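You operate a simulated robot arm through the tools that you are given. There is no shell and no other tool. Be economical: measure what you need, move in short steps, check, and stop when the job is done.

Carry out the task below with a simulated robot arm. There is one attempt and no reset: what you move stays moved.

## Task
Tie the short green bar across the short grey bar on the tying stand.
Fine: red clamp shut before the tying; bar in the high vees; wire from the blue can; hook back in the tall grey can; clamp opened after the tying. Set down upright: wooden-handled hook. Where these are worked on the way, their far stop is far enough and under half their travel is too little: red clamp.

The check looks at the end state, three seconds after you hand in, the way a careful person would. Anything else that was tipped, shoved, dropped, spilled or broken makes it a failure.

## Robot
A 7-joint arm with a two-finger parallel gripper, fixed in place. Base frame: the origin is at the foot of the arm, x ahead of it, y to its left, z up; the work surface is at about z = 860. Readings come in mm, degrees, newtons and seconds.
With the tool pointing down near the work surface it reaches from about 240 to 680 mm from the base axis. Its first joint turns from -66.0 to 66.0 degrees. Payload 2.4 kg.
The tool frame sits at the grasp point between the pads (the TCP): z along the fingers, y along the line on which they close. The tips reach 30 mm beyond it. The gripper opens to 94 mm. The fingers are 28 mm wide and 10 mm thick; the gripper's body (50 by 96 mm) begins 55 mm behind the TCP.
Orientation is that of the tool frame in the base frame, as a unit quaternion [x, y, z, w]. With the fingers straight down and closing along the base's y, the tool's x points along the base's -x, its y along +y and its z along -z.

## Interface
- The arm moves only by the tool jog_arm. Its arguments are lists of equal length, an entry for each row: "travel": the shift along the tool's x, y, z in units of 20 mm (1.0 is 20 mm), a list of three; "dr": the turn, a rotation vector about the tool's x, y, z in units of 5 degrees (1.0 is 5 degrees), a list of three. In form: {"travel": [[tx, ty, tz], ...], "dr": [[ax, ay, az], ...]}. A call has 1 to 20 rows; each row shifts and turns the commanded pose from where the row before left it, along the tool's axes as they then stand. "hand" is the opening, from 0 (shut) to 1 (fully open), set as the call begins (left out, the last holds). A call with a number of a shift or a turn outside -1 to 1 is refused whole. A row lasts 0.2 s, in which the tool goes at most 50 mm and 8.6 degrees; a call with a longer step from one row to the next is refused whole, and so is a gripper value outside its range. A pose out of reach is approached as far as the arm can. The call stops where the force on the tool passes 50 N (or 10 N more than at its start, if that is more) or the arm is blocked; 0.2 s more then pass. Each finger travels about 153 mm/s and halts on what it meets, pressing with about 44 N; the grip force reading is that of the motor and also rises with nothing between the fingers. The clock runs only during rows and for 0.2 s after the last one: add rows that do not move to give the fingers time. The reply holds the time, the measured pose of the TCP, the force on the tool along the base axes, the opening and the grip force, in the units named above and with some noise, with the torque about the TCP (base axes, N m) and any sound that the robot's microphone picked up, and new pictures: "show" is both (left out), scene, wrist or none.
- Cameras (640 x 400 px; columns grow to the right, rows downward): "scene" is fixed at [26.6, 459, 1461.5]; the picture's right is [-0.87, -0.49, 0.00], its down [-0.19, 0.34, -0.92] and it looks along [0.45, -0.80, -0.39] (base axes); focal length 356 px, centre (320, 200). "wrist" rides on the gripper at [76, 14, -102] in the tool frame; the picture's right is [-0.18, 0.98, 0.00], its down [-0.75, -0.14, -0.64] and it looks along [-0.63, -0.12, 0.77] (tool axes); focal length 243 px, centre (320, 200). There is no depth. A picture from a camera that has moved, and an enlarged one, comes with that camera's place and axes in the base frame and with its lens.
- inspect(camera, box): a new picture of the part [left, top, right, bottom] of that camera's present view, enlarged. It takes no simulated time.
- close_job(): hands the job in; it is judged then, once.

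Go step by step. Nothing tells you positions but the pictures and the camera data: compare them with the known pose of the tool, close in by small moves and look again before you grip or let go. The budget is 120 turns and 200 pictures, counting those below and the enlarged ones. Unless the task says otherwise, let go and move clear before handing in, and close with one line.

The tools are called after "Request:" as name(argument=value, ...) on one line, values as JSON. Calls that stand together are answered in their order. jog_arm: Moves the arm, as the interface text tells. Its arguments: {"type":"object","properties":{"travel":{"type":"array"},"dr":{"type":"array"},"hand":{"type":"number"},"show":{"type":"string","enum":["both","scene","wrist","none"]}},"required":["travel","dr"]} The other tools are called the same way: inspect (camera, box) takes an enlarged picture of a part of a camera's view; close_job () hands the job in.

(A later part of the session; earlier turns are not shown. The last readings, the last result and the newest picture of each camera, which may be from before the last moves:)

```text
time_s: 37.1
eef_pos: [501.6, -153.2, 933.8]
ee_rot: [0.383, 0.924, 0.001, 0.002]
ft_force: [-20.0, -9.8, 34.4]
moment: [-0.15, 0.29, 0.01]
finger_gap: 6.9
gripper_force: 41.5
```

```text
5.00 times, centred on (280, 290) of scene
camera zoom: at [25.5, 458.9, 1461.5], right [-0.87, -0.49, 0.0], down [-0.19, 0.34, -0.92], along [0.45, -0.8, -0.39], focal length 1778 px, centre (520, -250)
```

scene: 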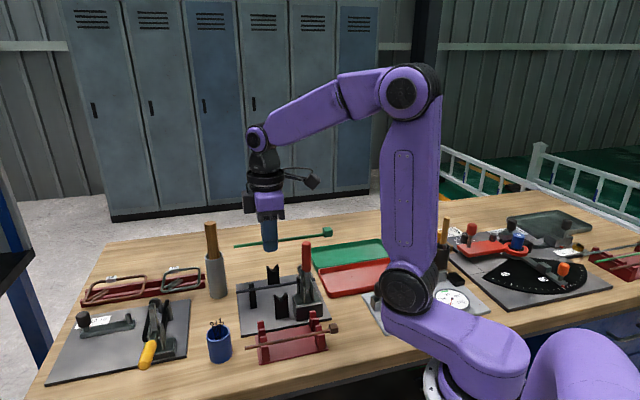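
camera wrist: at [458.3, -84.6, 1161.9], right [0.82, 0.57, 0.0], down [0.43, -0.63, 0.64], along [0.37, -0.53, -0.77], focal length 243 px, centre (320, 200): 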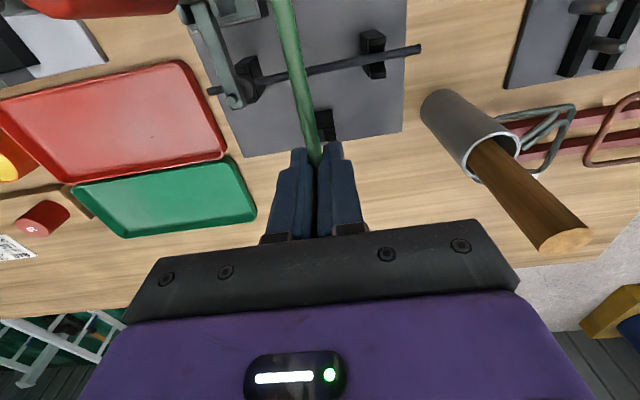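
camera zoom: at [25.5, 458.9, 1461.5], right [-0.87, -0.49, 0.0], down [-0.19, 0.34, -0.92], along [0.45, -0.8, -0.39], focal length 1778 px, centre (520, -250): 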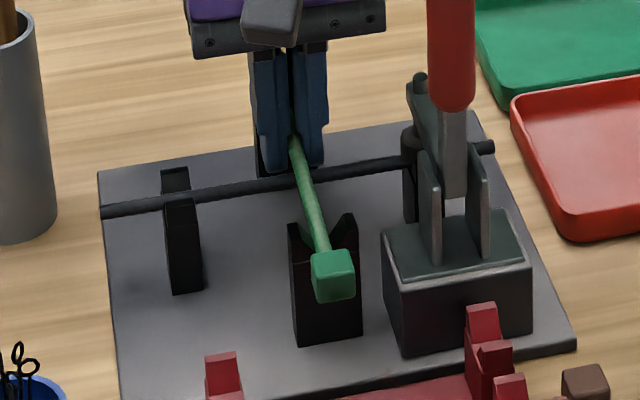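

Contact at the notch. I relieve the side load by 1.5 mm and release.

Request:
jog_arm(travel=[[0, -0.06, 0], [0, 0, 0]], dr=[[0, 0, 0], [0, 0, 0]], show="none")

Request:
jog_arm(travel=[[0, 0, 0], [0, 0, 0], [0, 0, 0]], dr=[[0, 0, 0], [0, 0, 0], [0, 0, 0]], hand=0.25, show="none")

Request:
inspect(camera="scene", box=[240, 250, 320, 330])

Request:
inspect(camera="wrist", box=[180, 0, 460, 220])

```text
time_s: 37.7
eef_pos: [500.7, -152.3, 932.1]
ee_rot: [0.382, 0.924, 0.001, 0.003]
ft_force: [-16.1, -14.4, 35.5]
moment: [-0.14, 0.26, -0.09]
finger_gap: 6.6
gripper_force: 41.3
```

```text
time_s: 38.5
eef_pos: [502.3, -151.6, 931.6]
ee_rot: [0.381, 0.924, 0.001, 0.0]
ft_force: [0.4, -0.7, -0.9]
moment: [0.01, 0.03, 0.01]
finger_gap: 23.5
gripper_force: 0.0
```

```text
5.00 times, centred on (280, 290) of scene
camera zoom: at [26.6, 459.0, 1461.5], right [-0.87, -0.49, 0.0], down [-0.19, 0.34, -0.92], along [0.45, -0.8, -0.39], focal length 1778 px, centre (520, -250)
```

zoom: 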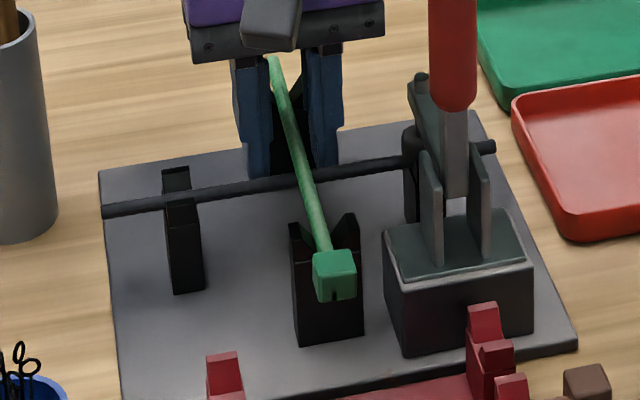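

```text
1.82 times, centred on (320, 110) of wrist
camera zoom: at [456.8, -87.3, 1034.6], right [0.82, 0.57, 0.0], down [0.43, -0.63, 0.64], along [0.37, -0.53, -0.77], focal length 441 px, centre (320, 364)
```

zoom: 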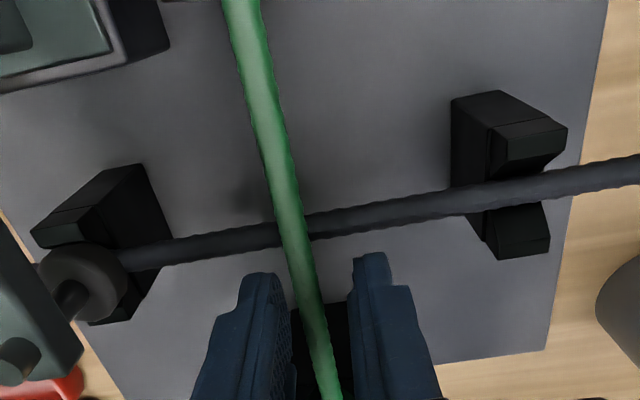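

Bar released and resting in both vees. I rise and view the stand.

Request:
jog_arm(travel=[[0, 0, -0.5], [0, 0, -1], [0, 0, -1], [0, 0, -1], [0, 0, -1], [0, 0, -1], [0, 0, -1], [0, 0, -1], [0, 0, -1], [0.5, 0, 0], [1, 0, 0], [1, 0, 0], [1, 0, 0]], dr=[[0, 0, 0], [0, 0, 0], [0, 0, 0], [0, 0, 0], [0, 0, 0], [0, 0, 0], [0, 0, 0], [0, 0, 0], [0, 0, 0], [0, 0, 0], [0, 0, 0], [0, 0, 0], [0, 0, 0]], show="wrist")

Request:
inspect(camera="wrist", box=[180, 20, 460, 220])

Request:
inspect(camera="scene", box=[190, 250, 330, 370])

```text
time_s: 41.3
eef_pos: [452.4, -103.0, 1100.0]
ee_rot: [0.381, 0.924, 0.001, 0.001]
ft_force: [-0.5, 0.6, 0.3]
moment: [-0.01, 0.01, 0.03]
finger_gap: 23.6
gripper_force: 0.1
camera wrist: at [407.2, -39.6, 1203.4], right [0.82, 0.57, 0.0], down [0.43, -0.63, 0.64], along [0.37, -0.53, -0.77], focal length 243 px, centre (320, 200)
```

wrist: 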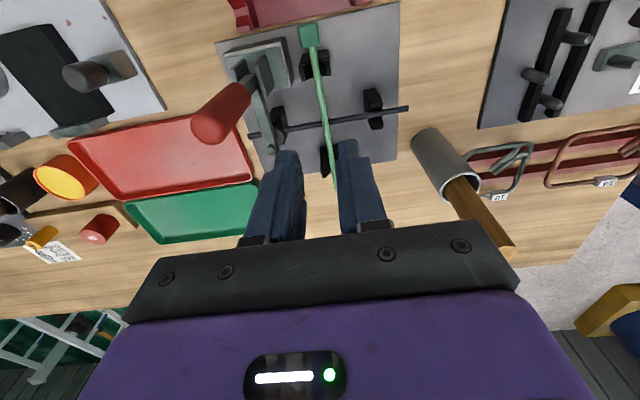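

```text
2.00 times, centred on (320, 120) of wrist
camera zoom: at [407.2, -39.6, 1203.4], right [0.82, 0.57, 0.0], down [0.43, -0.63, 0.64], along [0.37, -0.53, -0.77], focal length 485 px, centre (320, 360)
```

zoom: 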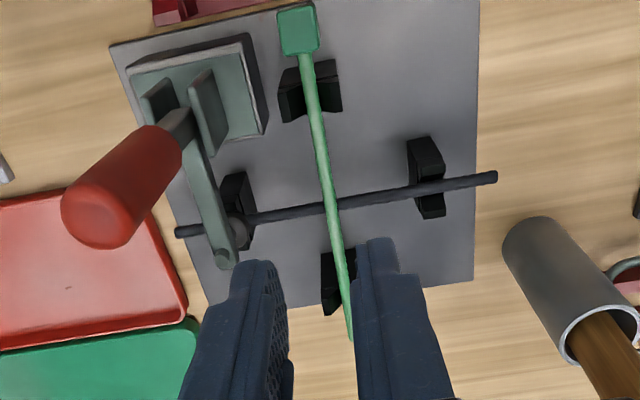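

```text
3.33 times, centred on (260, 310) of scene
camera zoom: at [26.6, 459.0, 1461.5], right [-0.87, -0.49, 0.0], down [-0.19, 0.34, -0.92], along [0.45, -0.8, -0.39], focal length 1185 px, centre (520, -167)
```

zoom: 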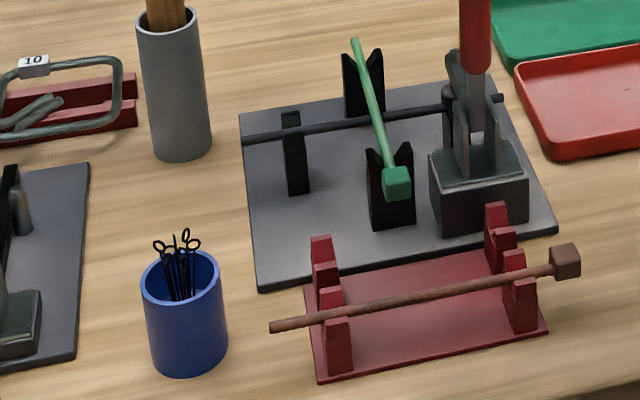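

The green bar lies across the grey bar at about (481,-129,~918). Next the wires in the blue can at about (489,68): I move above and look.

Request:
jog_arm(travel=[[0.62, 0.89, 0], [0.62, 0.89, 0], [0.62, 0.89, 0], [0.62, 0.89, 0], [0.62, 0.89, 0], [0.62, 0.89, 0], [0.62, 0.89, 0], [0.62, 0.89, 0], [0, 0, 0], [0, 0, 0], [0, 0, 0], [0, 0, 0], [0, 0, 0], [0, 0, 0], [0, 0, 0], [0, 0, 0], [0, 0, 0]], dr=[[0, 0, 0], [0, 0, 0], [0, 0, 0], [0, 0, 0], [0, 0, 0], [0, 0, 0], [0, 0, 0], [0, 0, 0], [0, 0, -1], [0, 0, -1], [0, 0, -1], [0, 0, -1], [0, 0, -1], [0, 0, -1], [0, 0, -1], [0, 0, -1], [0, 0, -1]], show="wrist")

Request:
inspect(camera="wrist", box=[260, 80, 380, 200])

Request:
inspect(camera="scene", box=[195, 305, 245, 365])

```text
time_s: 44.9
eef_pos: [480.7, 68.4, 1100.9]
ee_rot: [-0.002, 1.0, 0.0, 0.001]
ft_force: [1.0, 1.1, -0.6]
moment: [0.0, -0.02, -0.05]
finger_gap: 23.6
gripper_force: 0.1
camera wrist: at [404.8, 82.5, 1204.4], right [0.18, 0.98, 0.0], down [0.75, -0.14, 0.64], along [0.63, -0.11, -0.77], focal length 243 px, centre (320, 200)
```

wrist: 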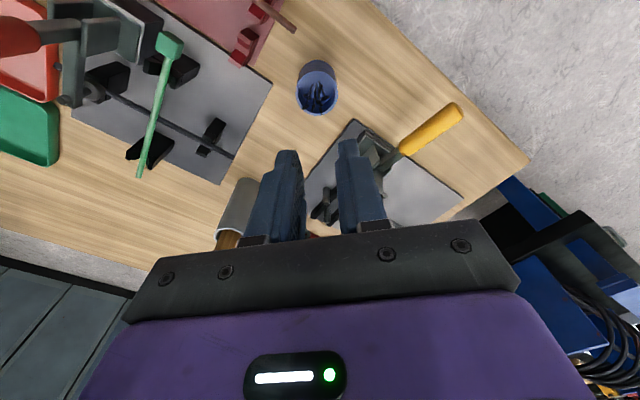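

```text
3.33 times, centred on (320, 140) of wrist
camera zoom: at [404.8, 82.5, 1204.4], right [0.18, 0.98, 0.0], down [0.75, -0.14, 0.64], along [0.63, -0.11, -0.77], focal length 809 px, centre (320, 400)
```

zoom: 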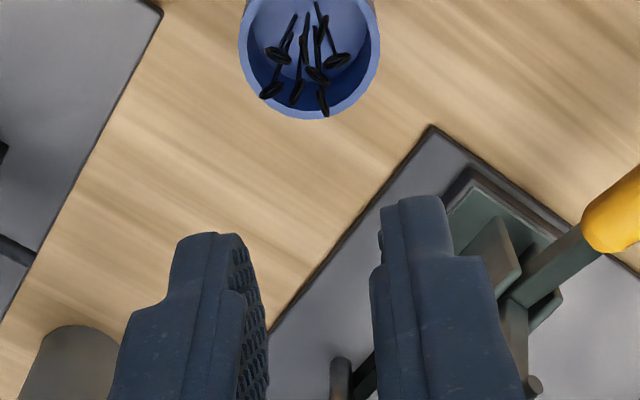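

```text
6.67 times, centred on (220, 335) of scene
camera zoom: at [26.6, 459.0, 1461.5], right [-0.87, -0.49, 0.0], down [-0.19, 0.34, -0.92], along [0.45, -0.8, -0.39], focal length 2371 px, centre (987, -700)
```

zoom: 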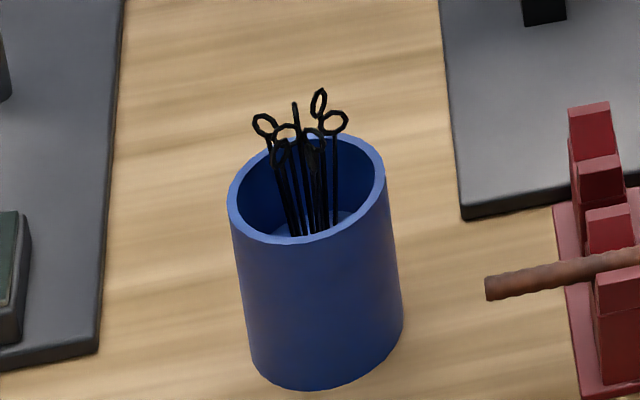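

The can stands at about (487,65) with rim z≈923; several wires with small loops fan out above the rim. I go closer to single one out.

Request:
jog_arm(travel=[[0, 0, 1], [0, 0, 1], [0, 0, 1], [0, 0, 1], [0, 0, 0.5]], dr=[[0, 0, 0], [0, 0, 0], [0, 0, 0], [0, 0, 0], [0, 0, 0]], show="none")

Request:
inspect(camera="wrist", box=[280, 80, 370, 160])

Request:
inspect(camera="scene", box=[205, 313, 235, 343])

```text
time_s: 46.1
eef_pos: [480.1, 68.6, 1011.4]
ee_rot: [-0.002, 1.0, 0.0, 0.001]
ft_force: [0.7, 0.1, -0.2]
moment: [0.01, 0.01, 0.0]
finger_gap: 23.4
gripper_force: 0.2
```

```text
5.00 times, centred on (325, 120) of wrist
camera zoom: at [404.2, 82.5, 1114.3], right [0.18, 0.98, 0.0], down [0.75, -0.14, 0.64], along [0.63, -0.12, -0.77], focal length 1213 px, centre (295, 600)
```

zoom: 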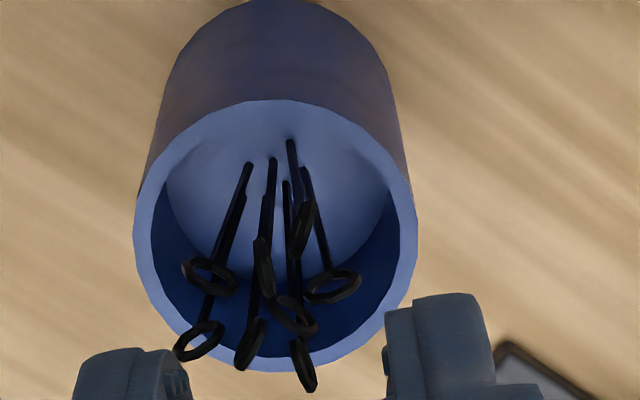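

```text
13.33 times, centred on (220, 328) of scene
camera zoom: at [26.6, 459.0, 1461.5], right [-0.87, -0.49, 0.0], down [-0.19, 0.34, -0.92], along [0.45, -0.8, -0.39], focal length 4741 px, centre (1653, -1507)
```

zoom: 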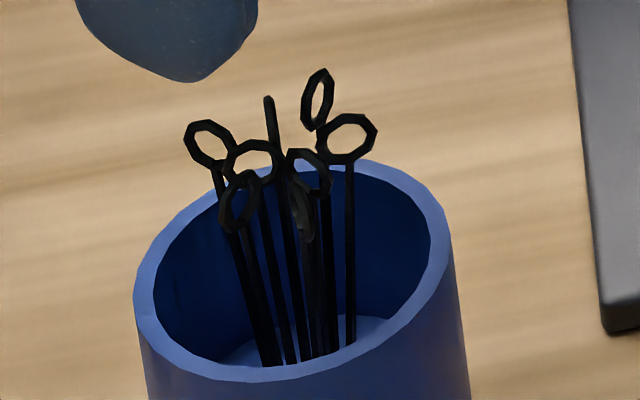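

Each wire is a hairpin with two loops at z≈942; all lie in parallel rows along about (.93,-.37). The outermost is at loops (482,55) and (492,51), 8 mm from the next. I turn the gripper to close along that row, biting only the outer wire with the pad edge.

Request:
jog_arm(travel=[[0, -0.4, 0], [0, -0.4, 0], [-0.2, -0.44, 0], [0, 0, 0], [0, 0, 0], [0, 0, 0], [0, 0, 0], [0, 0, 0], [0, 0, 0], [0, 0, 0], [0, 0, 0], [0, 0, 0], [0, 0, 0], [0, 0, 0], [0, 0, 0], [0, 0, 0], [0, 0, 0]], dr=[[0, 0, 0], [0, 0, 0], [0, 0, 0], [0, 0, -1], [0, 0, -1], [0, 0, -1], [0, 0, -1], [0, 0, -1], [0, 0, -1], [0, 0, -1], [0, 0, -1], [0, 0, -1], [0, 0, -1], [0, 0, -1], [0, 0, -1], [0, 0, -1], [0, 0, -0.6]], hand=0.36, show="wrist")

Request:
inspect(camera="wrist", box=[260, 60, 380, 200])

Request:
inspect(camera="scene", box=[195, 280, 255, 350])

```text
time_s: 49.7
eef_pos: [485.5, 44.5, 1011.4]
ee_rot: [-0.561, 0.828, 0.0, 0.001]
ft_force: [-0.3, -0.3, -0.2]
moment: [-0.02, 0.02, 0.0]
finger_gap: 33.8
gripper_force: 0.0
camera wrist: at [443.5, -20.8, 1114.6], right [-0.85, 0.53, 0.0], down [0.41, 0.65, 0.64], along [0.34, 0.54, -0.77], focal length 243 px, centre (320, 200)
```

wrist: 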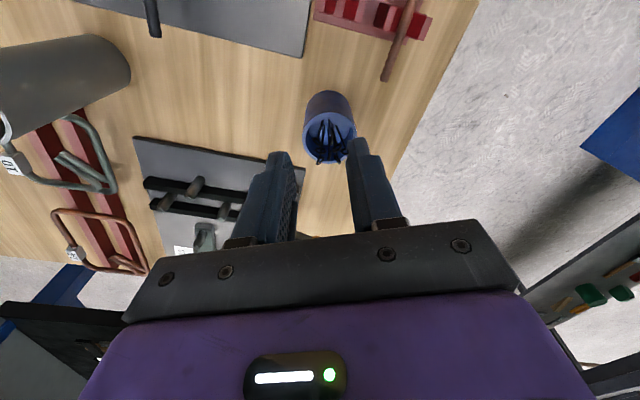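

```text
2.86 times, centred on (320, 130) of wrist
camera zoom: at [443.5, -20.8, 1114.6], right [-0.85, 0.53, 0.0], down [0.41, 0.65, 0.64], along [0.34, 0.54, -0.77], focal length 693 px, centre (320, 400)
```

zoom: 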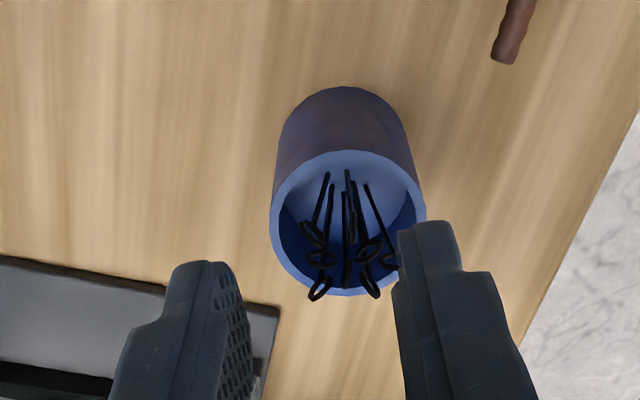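

```text
5.71 times, centred on (225, 315) of scene
camera zoom: at [26.6, 459.0, 1461.5], right [-0.87, -0.49, 0.0], down [-0.19, 0.34, -0.92], along [0.45, -0.8, -0.39], focal length 2032 px, centre (863, -457)
```

zoom: 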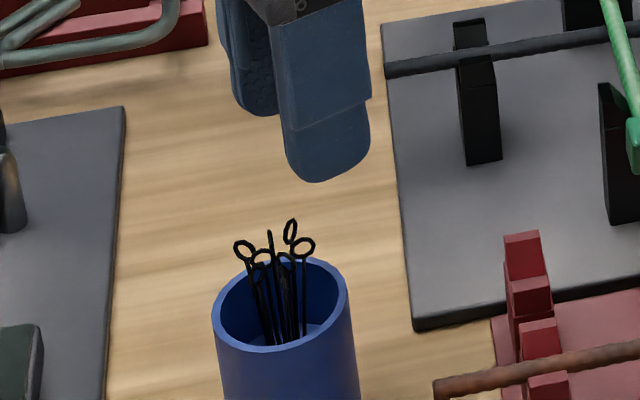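

I enlarge the wires further to match loops to wires from this side.

Request:
inspect(camera="wrist", box=[302, 110, 352, 170])

```text
6.67 times, centred on (327, 140) of wrist
camera zoom: at [443.5, -20.8, 1114.6], right [-0.85, 0.53, 0.0], down [0.41, 0.65, 0.64], along [0.34, 0.54, -0.77], focal length 1618 px, centre (273, 600)
```

zoom: 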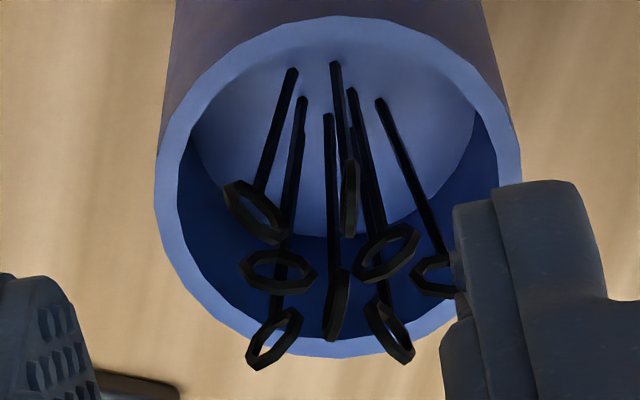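

There are eight single wires, each with one loop on top, z≈941. The most isolated is at (498.5,66.8). I'll turn to yaw ≈11.5° and stand off so only the pad edge covers it.

Request:
jog_arm(travel=[[-0.81, -0.36, 0], [-0.81, -0.36, 0], [0, 0, 0], [0, 0, 0], [0, 0, 0], [0, 0, 0], [0, 0, 0], [0, 0, 0], [0, 0, 0], [0, 0, 0], [0, 0, 0], [0, 0, 0], [0, 0, 0], [0, 0, 0], [0, 0, 0.6], [0, 0, 0.6]], dr=[[0, 0, 0], [0, 0, 0], [0, 0, 1], [0, 0, 1], [0, 0, 1], [0, 0, 1], [0, 0, 1], [0, 0, 1], [0, 0, 1], [0, 0, 1], [0, 0, 1], [0, 0, 1], [0, 0, 1], [0, 0, 0.34], [0, 0, 0], [0, 0, 0]], hand=0.32, show="none")

Request:
inspect(camera="wrist", box=[260, 70, 380, 190])

Request:
inspect(camera="scene", box=[195, 290, 245, 340])

```text
time_s: 53.1
eef_pos: [512.4, 65.6, 988.0]
ee_rot: [-0.1, 0.995, 0.001, 0.001]
ft_force: [-0.4, -0.1, -0.7]
moment: [-0.01, 0.0, 0.01]
finger_gap: 30.3
gripper_force: 0.1
```

```text
3.33 times, centred on (320, 130) of wrist
camera zoom: at [433.9, 66.0, 1091.2], right [-0.01, 1.0, 0.0], down [0.77, 0.01, 0.64], along [0.64, 0.01, -0.77], focal length 809 px, centre (320, 433)
```

zoom: 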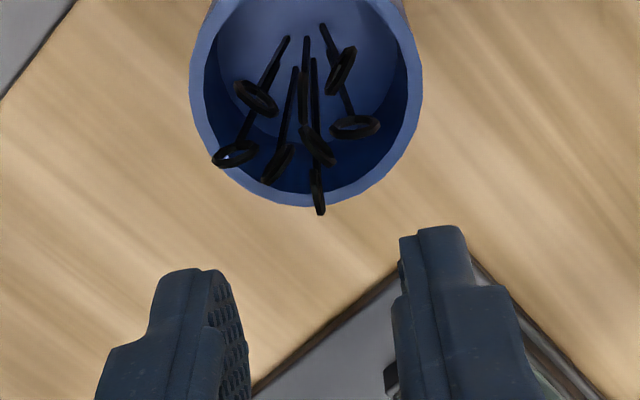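

```text
8.00 times, centred on (220, 315) of scene
camera zoom: at [26.6, 459.0, 1461.5], right [-0.87, -0.49, 0.0], down [-0.19, 0.34, -0.92], along [0.45, -0.8, -0.39], focal length 2845 px, centre (1120, -720)
```

zoom: 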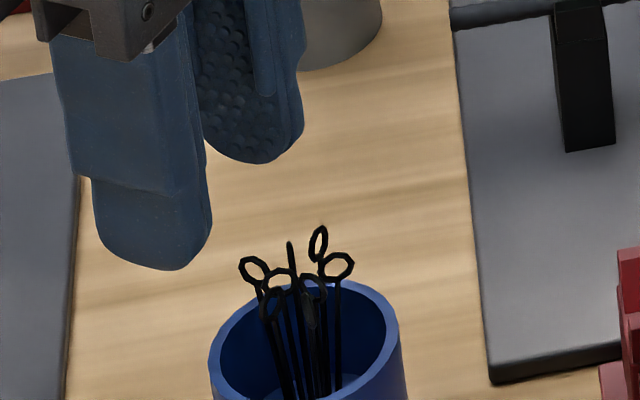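

The target loop stands out of the can edge-on, thin along the closing direction. I adjust 4 mm and lower so the tips stay just above the rim.

Request:
jog_arm(travel=[[0.08, 0.19, 0], [0, 0, 0.5], [0, 0, 0.5], [0, 0, 0.5]], dr=[[0, 0, 0], [0, 0, 0], [0, 0, 0], [0, 0, 0]], show="none")

Request:
inspect(camera="wrist", box=[260, 90, 380, 210])

Request:
inspect(camera="scene", box=[195, 300, 245, 350])

```text
time_s: 54.1
eef_pos: [509.8, 72.2, 956.6]
ee_rot: [-0.1, 0.995, 0.0, 0.0]
ft_force: [-0.5, -0.5, 0.0]
moment: [0.0, 0.01, 0.01]
finger_gap: 29.8
gripper_force: 0.1
```

```text
3.33 times, centred on (320, 150) of wrist
camera zoom: at [431.2, 71.2, 1060.6], right [-0.02, 1.0, 0.0], down [0.77, 0.01, 0.64], along [0.64, 0.01, -0.77], focal length 809 px, centre (320, 367)
```

zoom: 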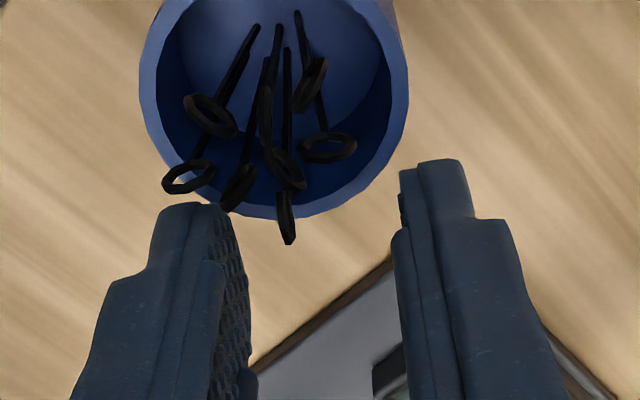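

```text
8.00 times, centred on (220, 325) of scene
camera zoom: at [26.6, 459.0, 1461.5], right [-0.87, -0.49, 0.0], down [-0.19, 0.34, -0.92], along [0.45, -0.8, -0.39], focal length 2845 px, centre (1120, -800)
```

zoom: 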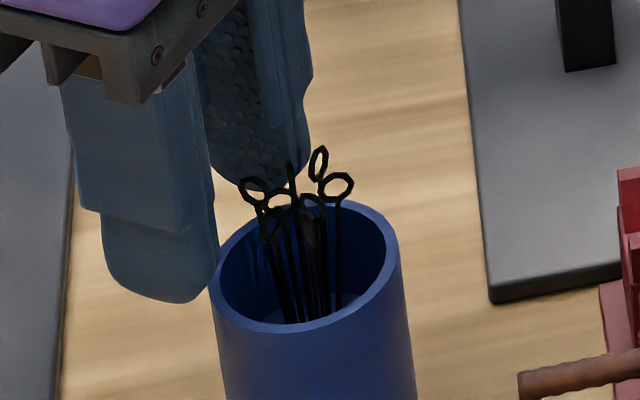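

The loop is ~4 mm off-centre toward -y; I correct and close.

Request:
jog_arm(travel=[[0.04, -0.2, 0], [0, 0, 0]], dr=[[0, 0, 0], [0, 0, 0]], show="none")

Request:
jog_arm(travel=[[0, 0, 0], [0, 0, 0], [0, 0, 0]], dr=[[0, 0, 0], [0, 0, 0], [0, 0, 0]], hand=0, show="none")

Request:
inspect(camera="wrist", box=[260, 90, 380, 210])

Request:
inspect(camera="scene", box=[195, 300, 245, 350])

```text
time_s: 54.7
eef_pos: [508.9, 67.5, 957.6]
ee_rot: [-0.1, 0.995, 0.0, 0.001]
ft_force: [0.2, 0.0, -0.2]
moment: [0.03, 0.01, 0.02]
finger_gap: 30.0
gripper_force: 0.0
```

```text
time_s: 55.5
eef_pos: [510.2, 67.7, 958.4]
ee_rot: [-0.101, 0.995, 0.0, 0.0]
ft_force: [0.3, -0.4, -0.4]
moment: [0.02, -0.01, 0.04]
finger_gap: 0.0
gripper_force: 33.2
```

```text
3.33 times, centred on (320, 150) of wrist
camera zoom: at [430.8, 66.5, 1061.2], right [-0.02, 1.0, 0.0], down [0.77, 0.01, 0.64], along [0.64, 0.01, -0.77], focal length 809 px, centre (320, 367)
```

zoom: 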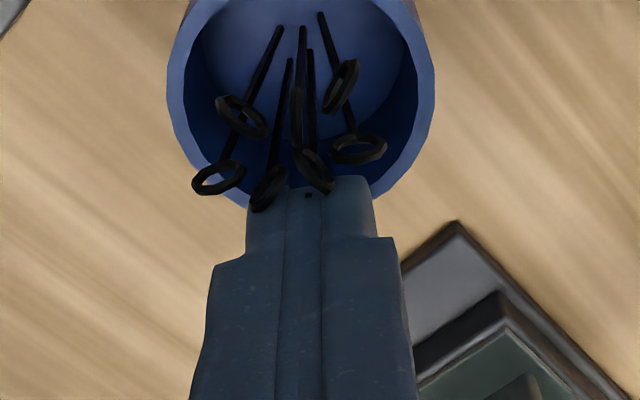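

```text
8.00 times, centred on (220, 325) of scene
camera zoom: at [26.6, 459.0, 1461.5], right [-0.87, -0.49, 0.0], down [-0.19, 0.34, -0.92], along [0.45, -0.8, -0.39], focal length 2845 px, centre (1120, -800)
```

zoom: 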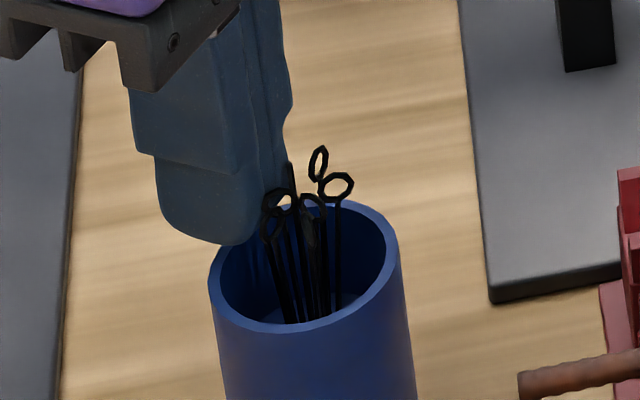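

The gap reads 0, though the loop sits between the fingers. I lift a little and check whether the wire follows.

Request:
jog_arm(travel=[[0, 0, -0.5], [0, 0, -0.5], [0, 0, -0.5], [0, 0, -0.5]], dr=[[0, 0, 0], [0, 0, 0], [0, 0, 0], [0, 0, 0]], show="none")

Request:
inspect(camera="wrist", box=[260, 70, 380, 190])

Request:
inspect(camera="scene", box=[195, 290, 245, 340])

```text
time_s: 56.5
eef_pos: [509.2, 67.5, 999.4]
ee_rot: [-0.101, 0.995, 0.0, 0.001]
ft_force: [-0.1, 0.3, 0.4]
moment: [-0.02, 0.01, -0.01]
finger_gap: 0.0
gripper_force: 32.3
```

```text
3.33 times, centred on (320, 130) of wrist
camera zoom: at [430.6, 67.2, 1102.1], right [-0.02, 1.0, 0.0], down [0.77, 0.01, 0.64], along [0.64, 0.01, -0.77], focal length 809 px, centre (320, 433)
```

zoom: 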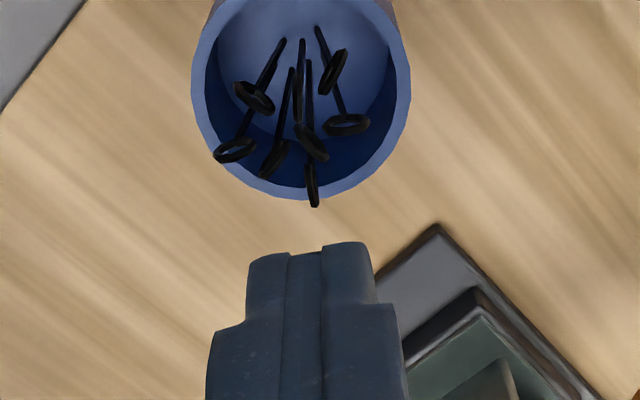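

```text
8.00 times, centred on (220, 315) of scene
camera zoom: at [26.6, 459.0, 1461.5], right [-0.87, -0.49, 0.0], down [-0.19, 0.34, -0.92], along [0.45, -0.8, -0.39], focal length 2845 px, centre (1120, -720)
```

zoom: 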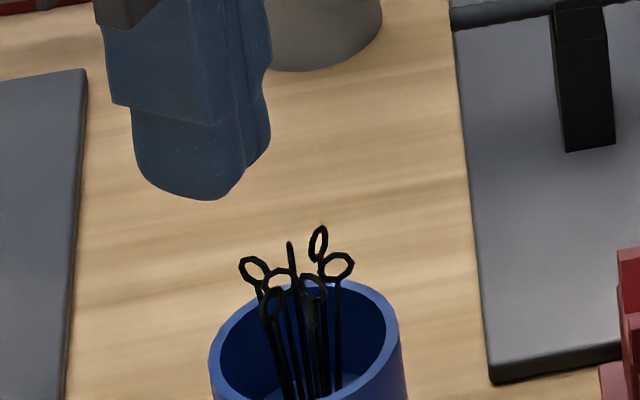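

The wire did not follow; the fingers passed through the loop, so it must be taken nearer the grasp point. I'll centre over the bundle and close there, tips still just above the rim.

Request:
jog_arm(travel=[[0.55, 0, 0], [0.55, 0, 0], [0, 0, 0.55], [0, 0, 0.55], [0, 0, 0.55], [0, 0, 0.5]], dr=[[0, 0, 0], [0, 0, 0], [0, 0, 0], [0, 0, 0], [0, 0, 0], [0, 0, 0]], hand=0.3, show="none")

Request:
jog_arm(travel=[[0, 0, 0], [0, 0, 0], [0, 0, 0]], dr=[[0, 0, 0], [0, 0, 0], [0, 0, 0]], hand=0, show="none")

Request:
inspect(camera="scene", box=[190, 290, 250, 350])

```text
time_s: 57.9
eef_pos: [487.0, 65.0, 954.9]
ee_rot: [-0.099, 0.995, 0.0, 0.001]
ft_force: [0.0, 0.0, 0.2]
moment: [0.0, -0.01, 0.02]
finger_gap: 28.0
gripper_force: 0.2
```

```text
time_s: 58.7
eef_pos: [486.8, 65.4, 953.4]
ee_rot: [-0.1, 0.995, 0.001, 0.0]
ft_force: [1.1, -0.1, 0.6]
moment: [0.01, -0.01, -0.02]
finger_gap: 0.1
gripper_force: 32.7
```

```text
6.67 times, centred on (220, 320) of scene
camera zoom: at [26.6, 459.0, 1461.5], right [-0.87, -0.49, 0.0], down [-0.19, 0.34, -0.92], along [0.45, -0.8, -0.39], focal length 2371 px, centre (987, -600)
```

zoom: 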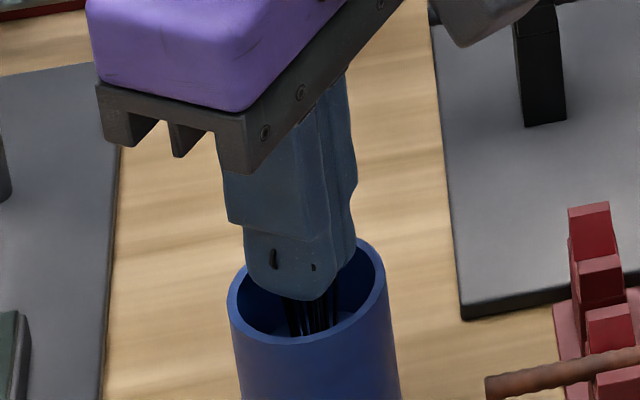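

Closed on the bundle top. Lift and look.

Request:
jog_arm(travel=[[0, 0, -0.5], [0, 0, -1], [0, 0, -1], [0, 0, -1]], dr=[[0, 0, 0], [0, 0, 0], [0, 0, 0], [0, 0, 0]], show="wrist")

Request:
inspect(camera="scene", box=[190, 260, 260, 350])

```text
time_s: 59.7
eef_pos: [486.3, 64.0, 1023.8]
ee_rot: [-0.101, 0.995, 0.001, 0.0]
ft_force: [-1.6, -0.8, 0.1]
moment: [0.0, -0.03, 0.01]
finger_gap: 0.1
gripper_force: 33.5
camera wrist: at [407.6, 62.9, 1126.6], right [-0.02, 1.0, 0.0], down [0.77, 0.01, 0.64], along [0.64, 0.01, -0.77], focal length 243 px, centre (320, 200)
```

wrist: 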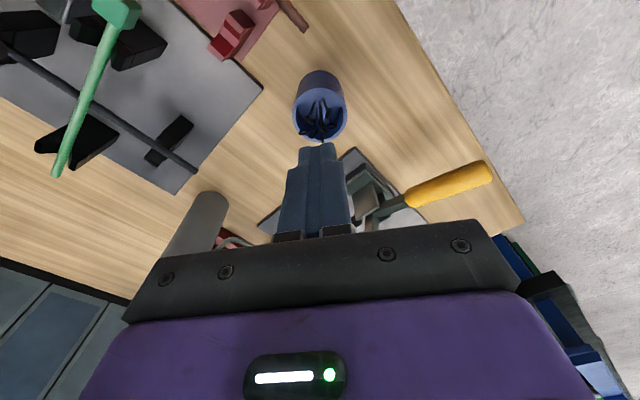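

```text
4.44 times, centred on (225, 305) of scene
camera zoom: at [26.6, 459.0, 1461.5], right [-0.87, -0.49, 0.0], down [-0.19, 0.34, -0.92], along [0.45, -0.8, -0.39], focal length 1580 px, centre (742, -267)
```

zoom: 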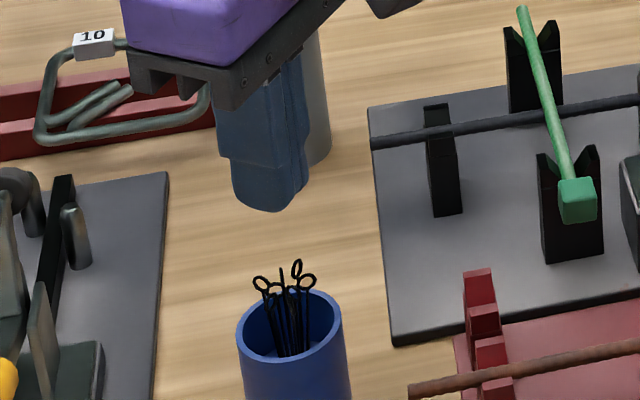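

Still no wire. The grasp point was about 13 mm above the loops, so I'll try once with nearly closed fingers dipped slightly into the can mouth, so that the grasp point reaches loop height.

Request:
jog_arm(travel=[[0, 0, 1], [0, 0, 1], [0, 0, 1], [0, -0.08, 0.3], [0, 0, 0.25], [0, 0, 0.25], [0, 0, 0.2]], dr=[[0, 0, 0], [0, 0, 0], [0, 0, 0], [0, 0, 0], [0, 0, 0], [0, 0, 0], [0, 0, 0]], hand=0.08, show="none")

Request:
inspect(camera="scene", box=[190, 290, 250, 370])

Request:
inspect(camera="wrist", box=[270, 80, 370, 180])

```text
time_s: 61.3
eef_pos: [488.0, 61.9, 950.0]
ee_rot: [-0.1, 0.995, 0.0, 0.001]
ft_force: [-6.3, -1.3, 12.2]
moment: [-0.06, 0.34, -0.03]
finger_gap: 7.5
gripper_force: 0.1
stopped in row 7: the force on the tool passed its limit at 61 N (the readings are from after the stop); the commanded pose is now the measured one
```

```text
5.00 times, centred on (220, 330) of scene
camera zoom: at [26.2, 459.0, 1461.5], right [-0.87, -0.49, 0.0], down [-0.19, 0.34, -0.92], along [0.45, -0.8, -0.39], focal length 1778 px, centre (820, -450)
```

zoom: 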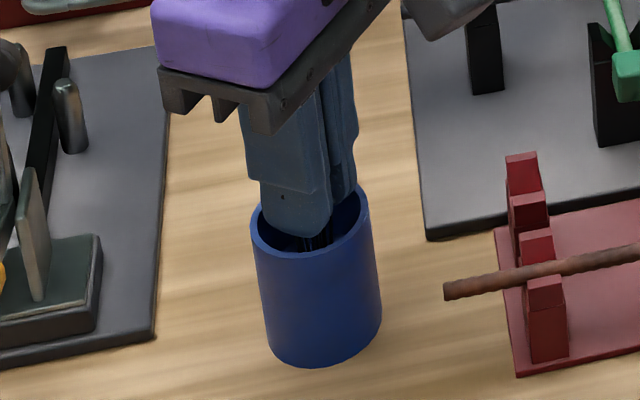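

```text
4.00 times, centred on (320, 130) of wrist
camera zoom: at [409.4, 61.0, 1052.9], right [-0.02, 1.0, 0.0], down [0.77, 0.01, 0.64], along [0.64, 0.01, -0.77], focal length 970 px, centre (320, 480)
```

zoom: 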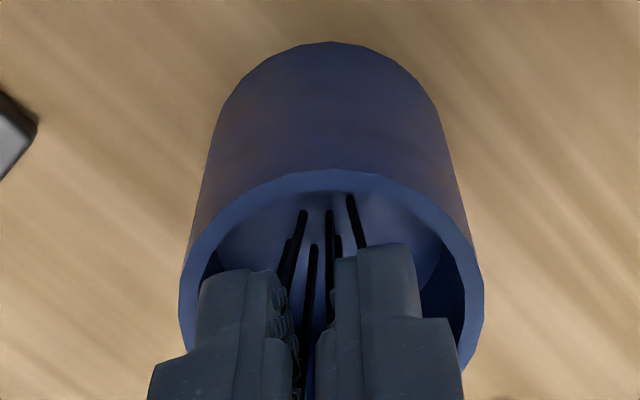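

Tip touched the rim. I'll close here (grasp point 9 mm above the loops) and check.

Request:
jog_arm(travel=[[0.12, 0.15, -0.1], [0, 0, 0], [0, 0, 0]], dr=[[0, 0, 0], [0, 0, 0], [0, 0, 0]], show="none")

Request:
jog_arm(travel=[[0, 0, 0.2], [0, 0, 0.2], [0, 0, 0.2]], dr=[[0, 0, 0], [0, 0, 0], [0, 0, 0]], show="none")

Request:
jog_arm(travel=[[0, 0, 0], [0, 0, 0]], dr=[[0, 0, 0], [0, 0, 0]], hand=0, show="none")

Request:
jog_arm(travel=[[0, 0, -0.5], [0, 0, -1], [0, 0, -1], [0, 0, -1]], dr=[[0, 0, 0], [0, 0, 0], [0, 0, 0], [0, 0, 0]], show="none")

Request:
inspect(camera="scene", box=[190, 260, 260, 350])

```text
time_s: 62.1
eef_pos: [486.1, 63.9, 950.6]
ee_rot: [-0.101, 0.995, 0.0, 0.002]
ft_force: [0.5, 0.7, 0.1]
moment: [-0.01, 0.01, -0.02]
finger_gap: 7.5
gripper_force: 0.1
```

```text
time_s: 62.6
eef_pos: [485.6, 64.3, 950.5]
ee_rot: [-0.1, 0.995, 0.001, 0.002]
ft_force: [-5.3, -1.3, 11.9]
moment: [-0.01, 0.38, -0.04]
finger_gap: 7.5
gripper_force: 0.1
stopped in row 2: the force on the tool passed its limit at 61 N (the readings are from after the stop); the commanded pose is now the measured one
```

```text
time_s: 63.2
eef_pos: [487.9, 64.7, 951.0]
ee_rot: [-0.1, 0.995, 0.0, 0.005]
ft_force: [3.3, 0.1, 11.3]
moment: [-0.01, 0.09, 0.08]
finger_gap: 0.2
gripper_force: 33.5
```

```text
time_s: 64.2
eef_pos: [485.3, 66.4, 1021.9]
ee_rot: [-0.101, 0.995, 0.001, 0.003]
ft_force: [-0.8, 0.2, 0.9]
moment: [-0.01, -0.02, 0.01]
finger_gap: 0.0
gripper_force: 33.0
```

```text
4.44 times, centred on (225, 305) of scene
camera zoom: at [26.6, 459.0, 1461.5], right [-0.87, -0.49, 0.0], down [-0.19, 0.34, -0.92], along [0.45, -0.8, -0.39], focal length 1580 px, centre (742, -267)
```

zoom: 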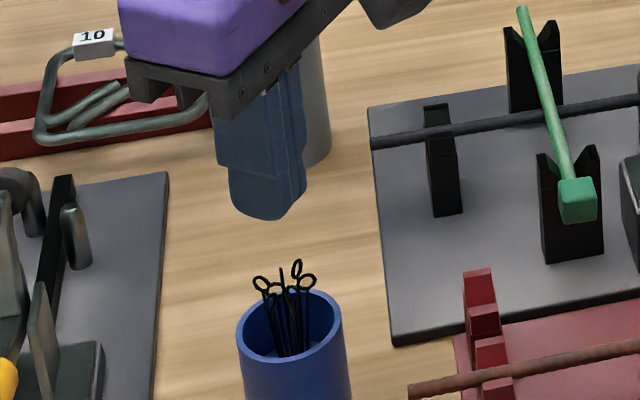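

Fingers alone don't take a wire; the wires with open loops suggest the hook fetches one. So I'll take the wooden-handled hook next (handle top about (648,-94,1064), leaning slightly). First move near and look.

Request:
jog_arm(travel=[[0, 0, -1], [0, 0, -1], [0, 0, -1], [0, 0, -1], [0, 0, -1], [0, 0, -0.5], [-0.56, -0.85, 0], [-0.56, -0.85, 0], [-0.56, -0.85, 0], [-0.56, -0.85, 0], [-0.56, -0.85, 0], [-0.56, -0.85, 0], [-0.56, -0.85, 0], [-0.56, -0.85, 0]], dr=[[0, 0, 0], [0, 0, 0], [0, 0, 0], [0, 0, 0], [0, 0, 0], [0, 0, 0], [0, 0, 0], [0, 0, 0], [0, 0, 0], [0, 0, 0], [0, 0, 0], [0, 0, 0], [0, 0, 0], [0, 0, 0]], hand=0.6, show="none")

Request:
jog_arm(travel=[[0, 0, 0], [0, 0, 0], [0, 0, 0], [0, 0, 0], [0, 0, 0], [0, 0, 0], [0, 0, 0], [0, 0, 0], [0, 0, 0], [0, 0, 0], [0, 0, 0], [0, 0, 0]], dr=[[0, 0, 1], [0, 0, 1], [0, 0, 1], [0, 0, 1], [0, 0, 1], [0, 0, 1], [0, 0, 1], [0, 0, 1], [0, 0, 1], [0, 0, 1], [0, 0, 1], [0, 0, 0.3]], show="both")

Request:
inspect(camera="scene", box=[180, 200, 260, 310])

```text
time_s: 67.2
eef_pos: [600.1, -50.7, 1130.1]
ee_rot: [-0.1, 0.995, 0.0, 0.003]
ft_force: [0.0, 0.2, -0.3]
moment: [0.01, 0.0, -0.01]
finger_gap: 56.0
gripper_force: 0.1
```

```text
time_s: 69.8
eef_pos: [600.2, -49.8, 1129.6]
ee_rot: [0.383, 0.924, 0.002, 0.004]
ft_force: [0.0, -0.6, -0.3]
moment: [-0.01, -0.04, 0.01]
finger_gap: 56.4
gripper_force: 0.1
camera wrist: at [555.6, 14.9, 1232.2], right [0.83, 0.56, 0.01], down [0.43, -0.63, 0.64], along [0.37, -0.53, -0.76], focal length 243 px, centre (320, 200)
```

scene: 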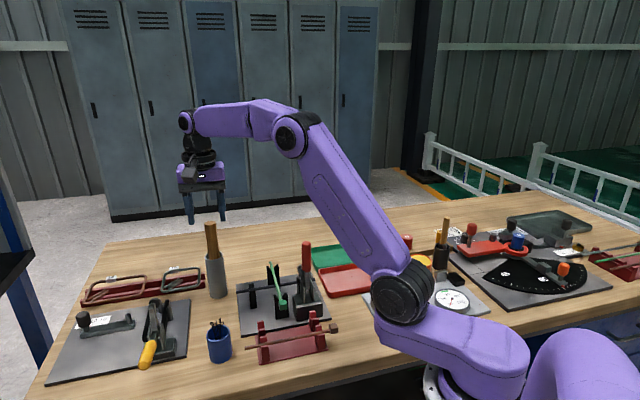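
wrist: 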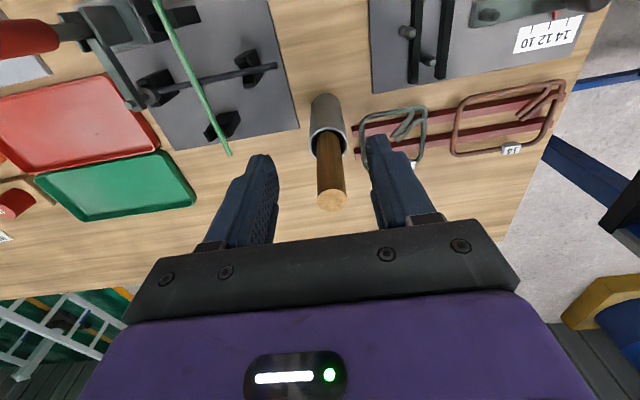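

```text
3.64 times, centred on (220, 255) of scene
camera zoom: at [26.6, 459.0, 1461.5], right [-0.87, -0.49, 0.0], down [-0.19, 0.34, -0.92], along [0.45, -0.8, -0.39], focal length 1293 px, centre (684, 0)
```

zoom: 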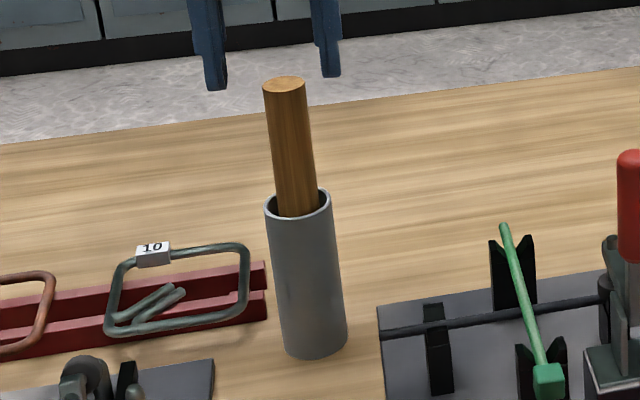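

The handle stands nearly upright at about (641,-88). I move above it with the fingers open across, then look again.

Request:
jog_arm(travel=[[-0.93, 0.04, 0], [-0.93, 0.03, 0], [-0.93, 0.03, 0], [0, 0, 0]], dr=[[0, 0, 0], [0, 0, 0], [0, 0, 0], [0, 0, 0]], show="wrist")

Request:
inspect(camera="scene", box=[180, 190, 260, 300])

```text
time_s: 70.8
eef_pos: [641.5, -88.5, 1131.8]
ee_rot: [0.382, 0.924, 0.002, 0.002]
ft_force: [-0.3, 0.0, 0.0]
moment: [0.01, 0.02, -0.01]
finger_gap: 56.5
gripper_force: 0.2
camera wrist: at [597.0, -23.8, 1234.5], right [0.83, 0.56, 0.01], down [0.43, -0.63, 0.64], along [0.37, -0.53, -0.77], focal length 243 px, centre (320, 200)
```

wrist: 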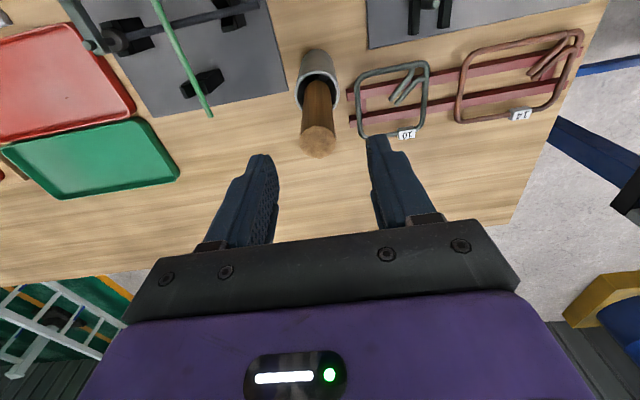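

```text
3.64 times, centred on (220, 245) of scene
camera zoom: at [26.6, 459.0, 1461.5], right [-0.87, -0.49, 0.0], down [-0.19, 0.34, -0.92], along [0.45, -0.8, -0.39], focal length 1293 px, centre (684, 36)
```

zoom: 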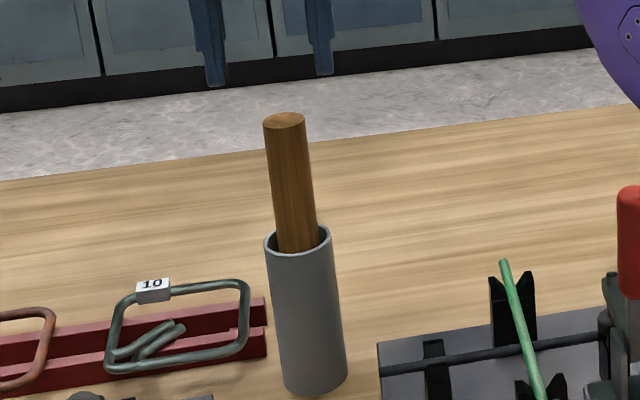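

Handle top is at about (642,-91,1071), leaning roughly 6° away. I tilt the tool 6° to match the axis and go down over the handle.

Request:
jog_arm(travel=[[-0.4, 0, 0], [0, 0, 0], [0, 0, 1], [0, 0, 1], [0, 0, 1], [0, 0, 1], [0, 0, 0.8]], dr=[[0, 0.6, 0], [0, 0.6, 0], [0, 0, 0], [0, 0, 0], [0, 0, 0], [0, 0, 0], [0, 0, 0]], show="wrist")

Request:
inspect(camera="scene", box=[180, 190, 260, 300])

```text
time_s: 72.4
eef_pos: [627.7, -85.6, 1031.6]
ee_rot: [0.382, 0.923, 0.021, -0.046]
ft_force: [0.4, 1.0, 0.7]
moment: [-0.01, -0.01, 0.0]
finger_gap: 56.6
gripper_force: 0.2
out of reach, approached as far as the arm can: row 1, 2
camera wrist: at [591.4, -29.1, 1142.3], right [0.82, 0.57, -0.01], down [0.47, -0.68, 0.56], along [0.31, -0.47, -0.83], focal length 243 px, centre (320, 200)
```

wrist: 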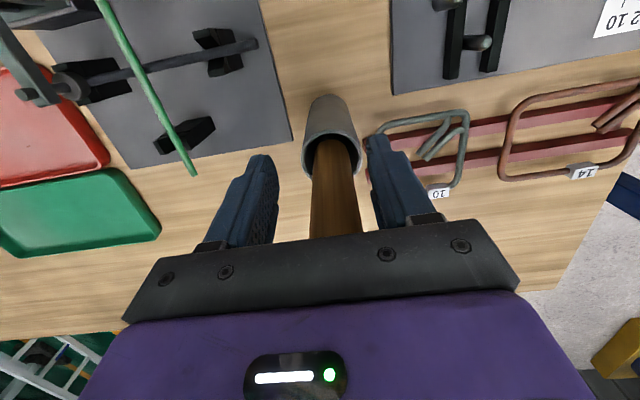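

```text
3.64 times, centred on (220, 245) of scene
camera zoom: at [26.6, 459.0, 1461.5], right [-0.87, -0.49, 0.0], down [-0.19, 0.34, -0.92], along [0.45, -0.8, -0.39], focal length 1293 px, centre (684, 36)
```

zoom: 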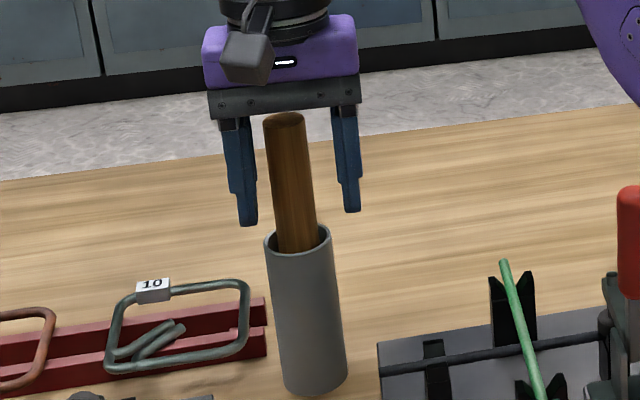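

I ended ~10 mm short in reach direction and 7 mm off sideways; correcting in two small steps.

Request:
jog_arm(travel=[[-0.25, 0.18, 0], [-0.25, 0.17, 0], [0, 0, 0]], dr=[[0, 0, 0], [0, 0, 0], [0, 0, 0]], show="wrist")

Request:
inspect(camera="scene", box=[180, 190, 260, 300])

```text
time_s: 73.2
eef_pos: [641.6, -87.8, 1032.2]
ee_rot: [0.383, 0.923, 0.022, -0.045]
ft_force: [0.5, -0.5, -0.3]
moment: [0.02, 0.0, -0.01]
finger_gap: 56.4
gripper_force: 0.1
camera wrist: at [604.0, -31.3, 1141.0], right [0.82, 0.57, -0.01], down [0.47, -0.68, 0.56], along [0.31, -0.47, -0.83], focal length 243 px, centre (320, 200)
```

wrist: 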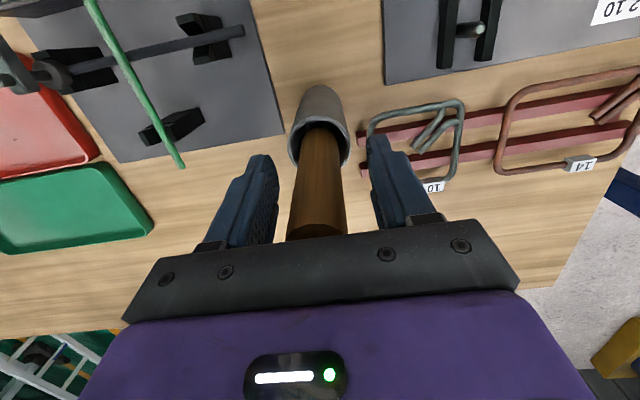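

```text
3.64 times, centred on (220, 245) of scene
camera zoom: at [26.6, 459.0, 1461.5], right [-0.87, -0.49, 0.0], down [-0.19, 0.34, -0.92], along [0.45, -0.8, -0.39], focal length 1293 px, centre (684, 36)
```

zoom: 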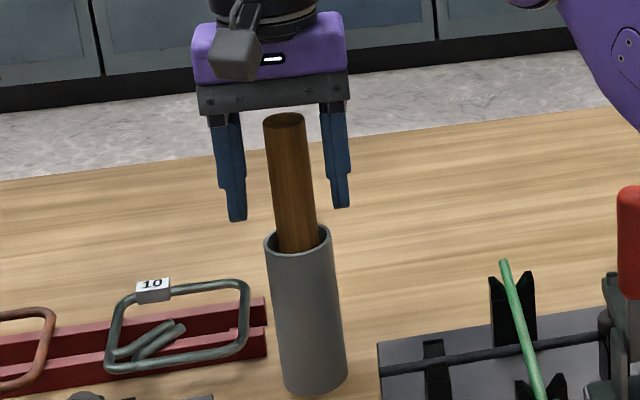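

Handle centred between the pads. Close.

Request:
jog_arm(travel=[[0, 0, 0], [0, 0, 0], [0, 0, 0]], dr=[[0, 0, 0], [0, 0, 0], [0, 0, 0]], hand=0, show="none")

Request:
inspect(camera="scene", box=[180, 190, 260, 300])

```text
time_s: 74.0
eef_pos: [641.2, -87.6, 1031.0]
ee_rot: [0.382, 0.923, 0.023, -0.046]
ft_force: [0.0, 0.2, 1.0]
moment: [0.0, 0.0, 0.01]
finger_gap: 29.4
gripper_force: 44.1
```

```text
3.64 times, centred on (220, 245) of scene
camera zoom: at [26.6, 459.0, 1461.5], right [-0.87, -0.49, 0.0], down [-0.19, 0.34, -0.92], along [0.45, -0.8, -0.39], focal length 1293 px, centre (684, 36)
```

zoom: 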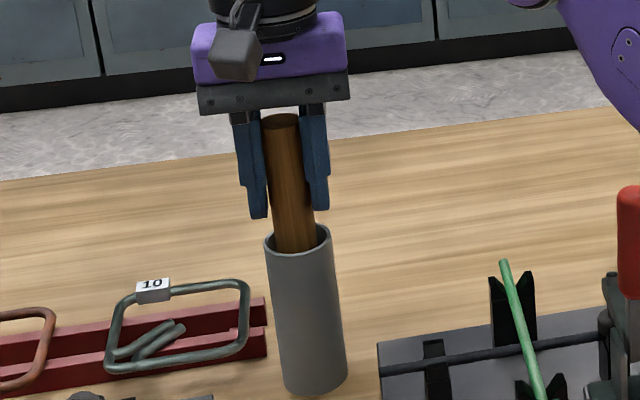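

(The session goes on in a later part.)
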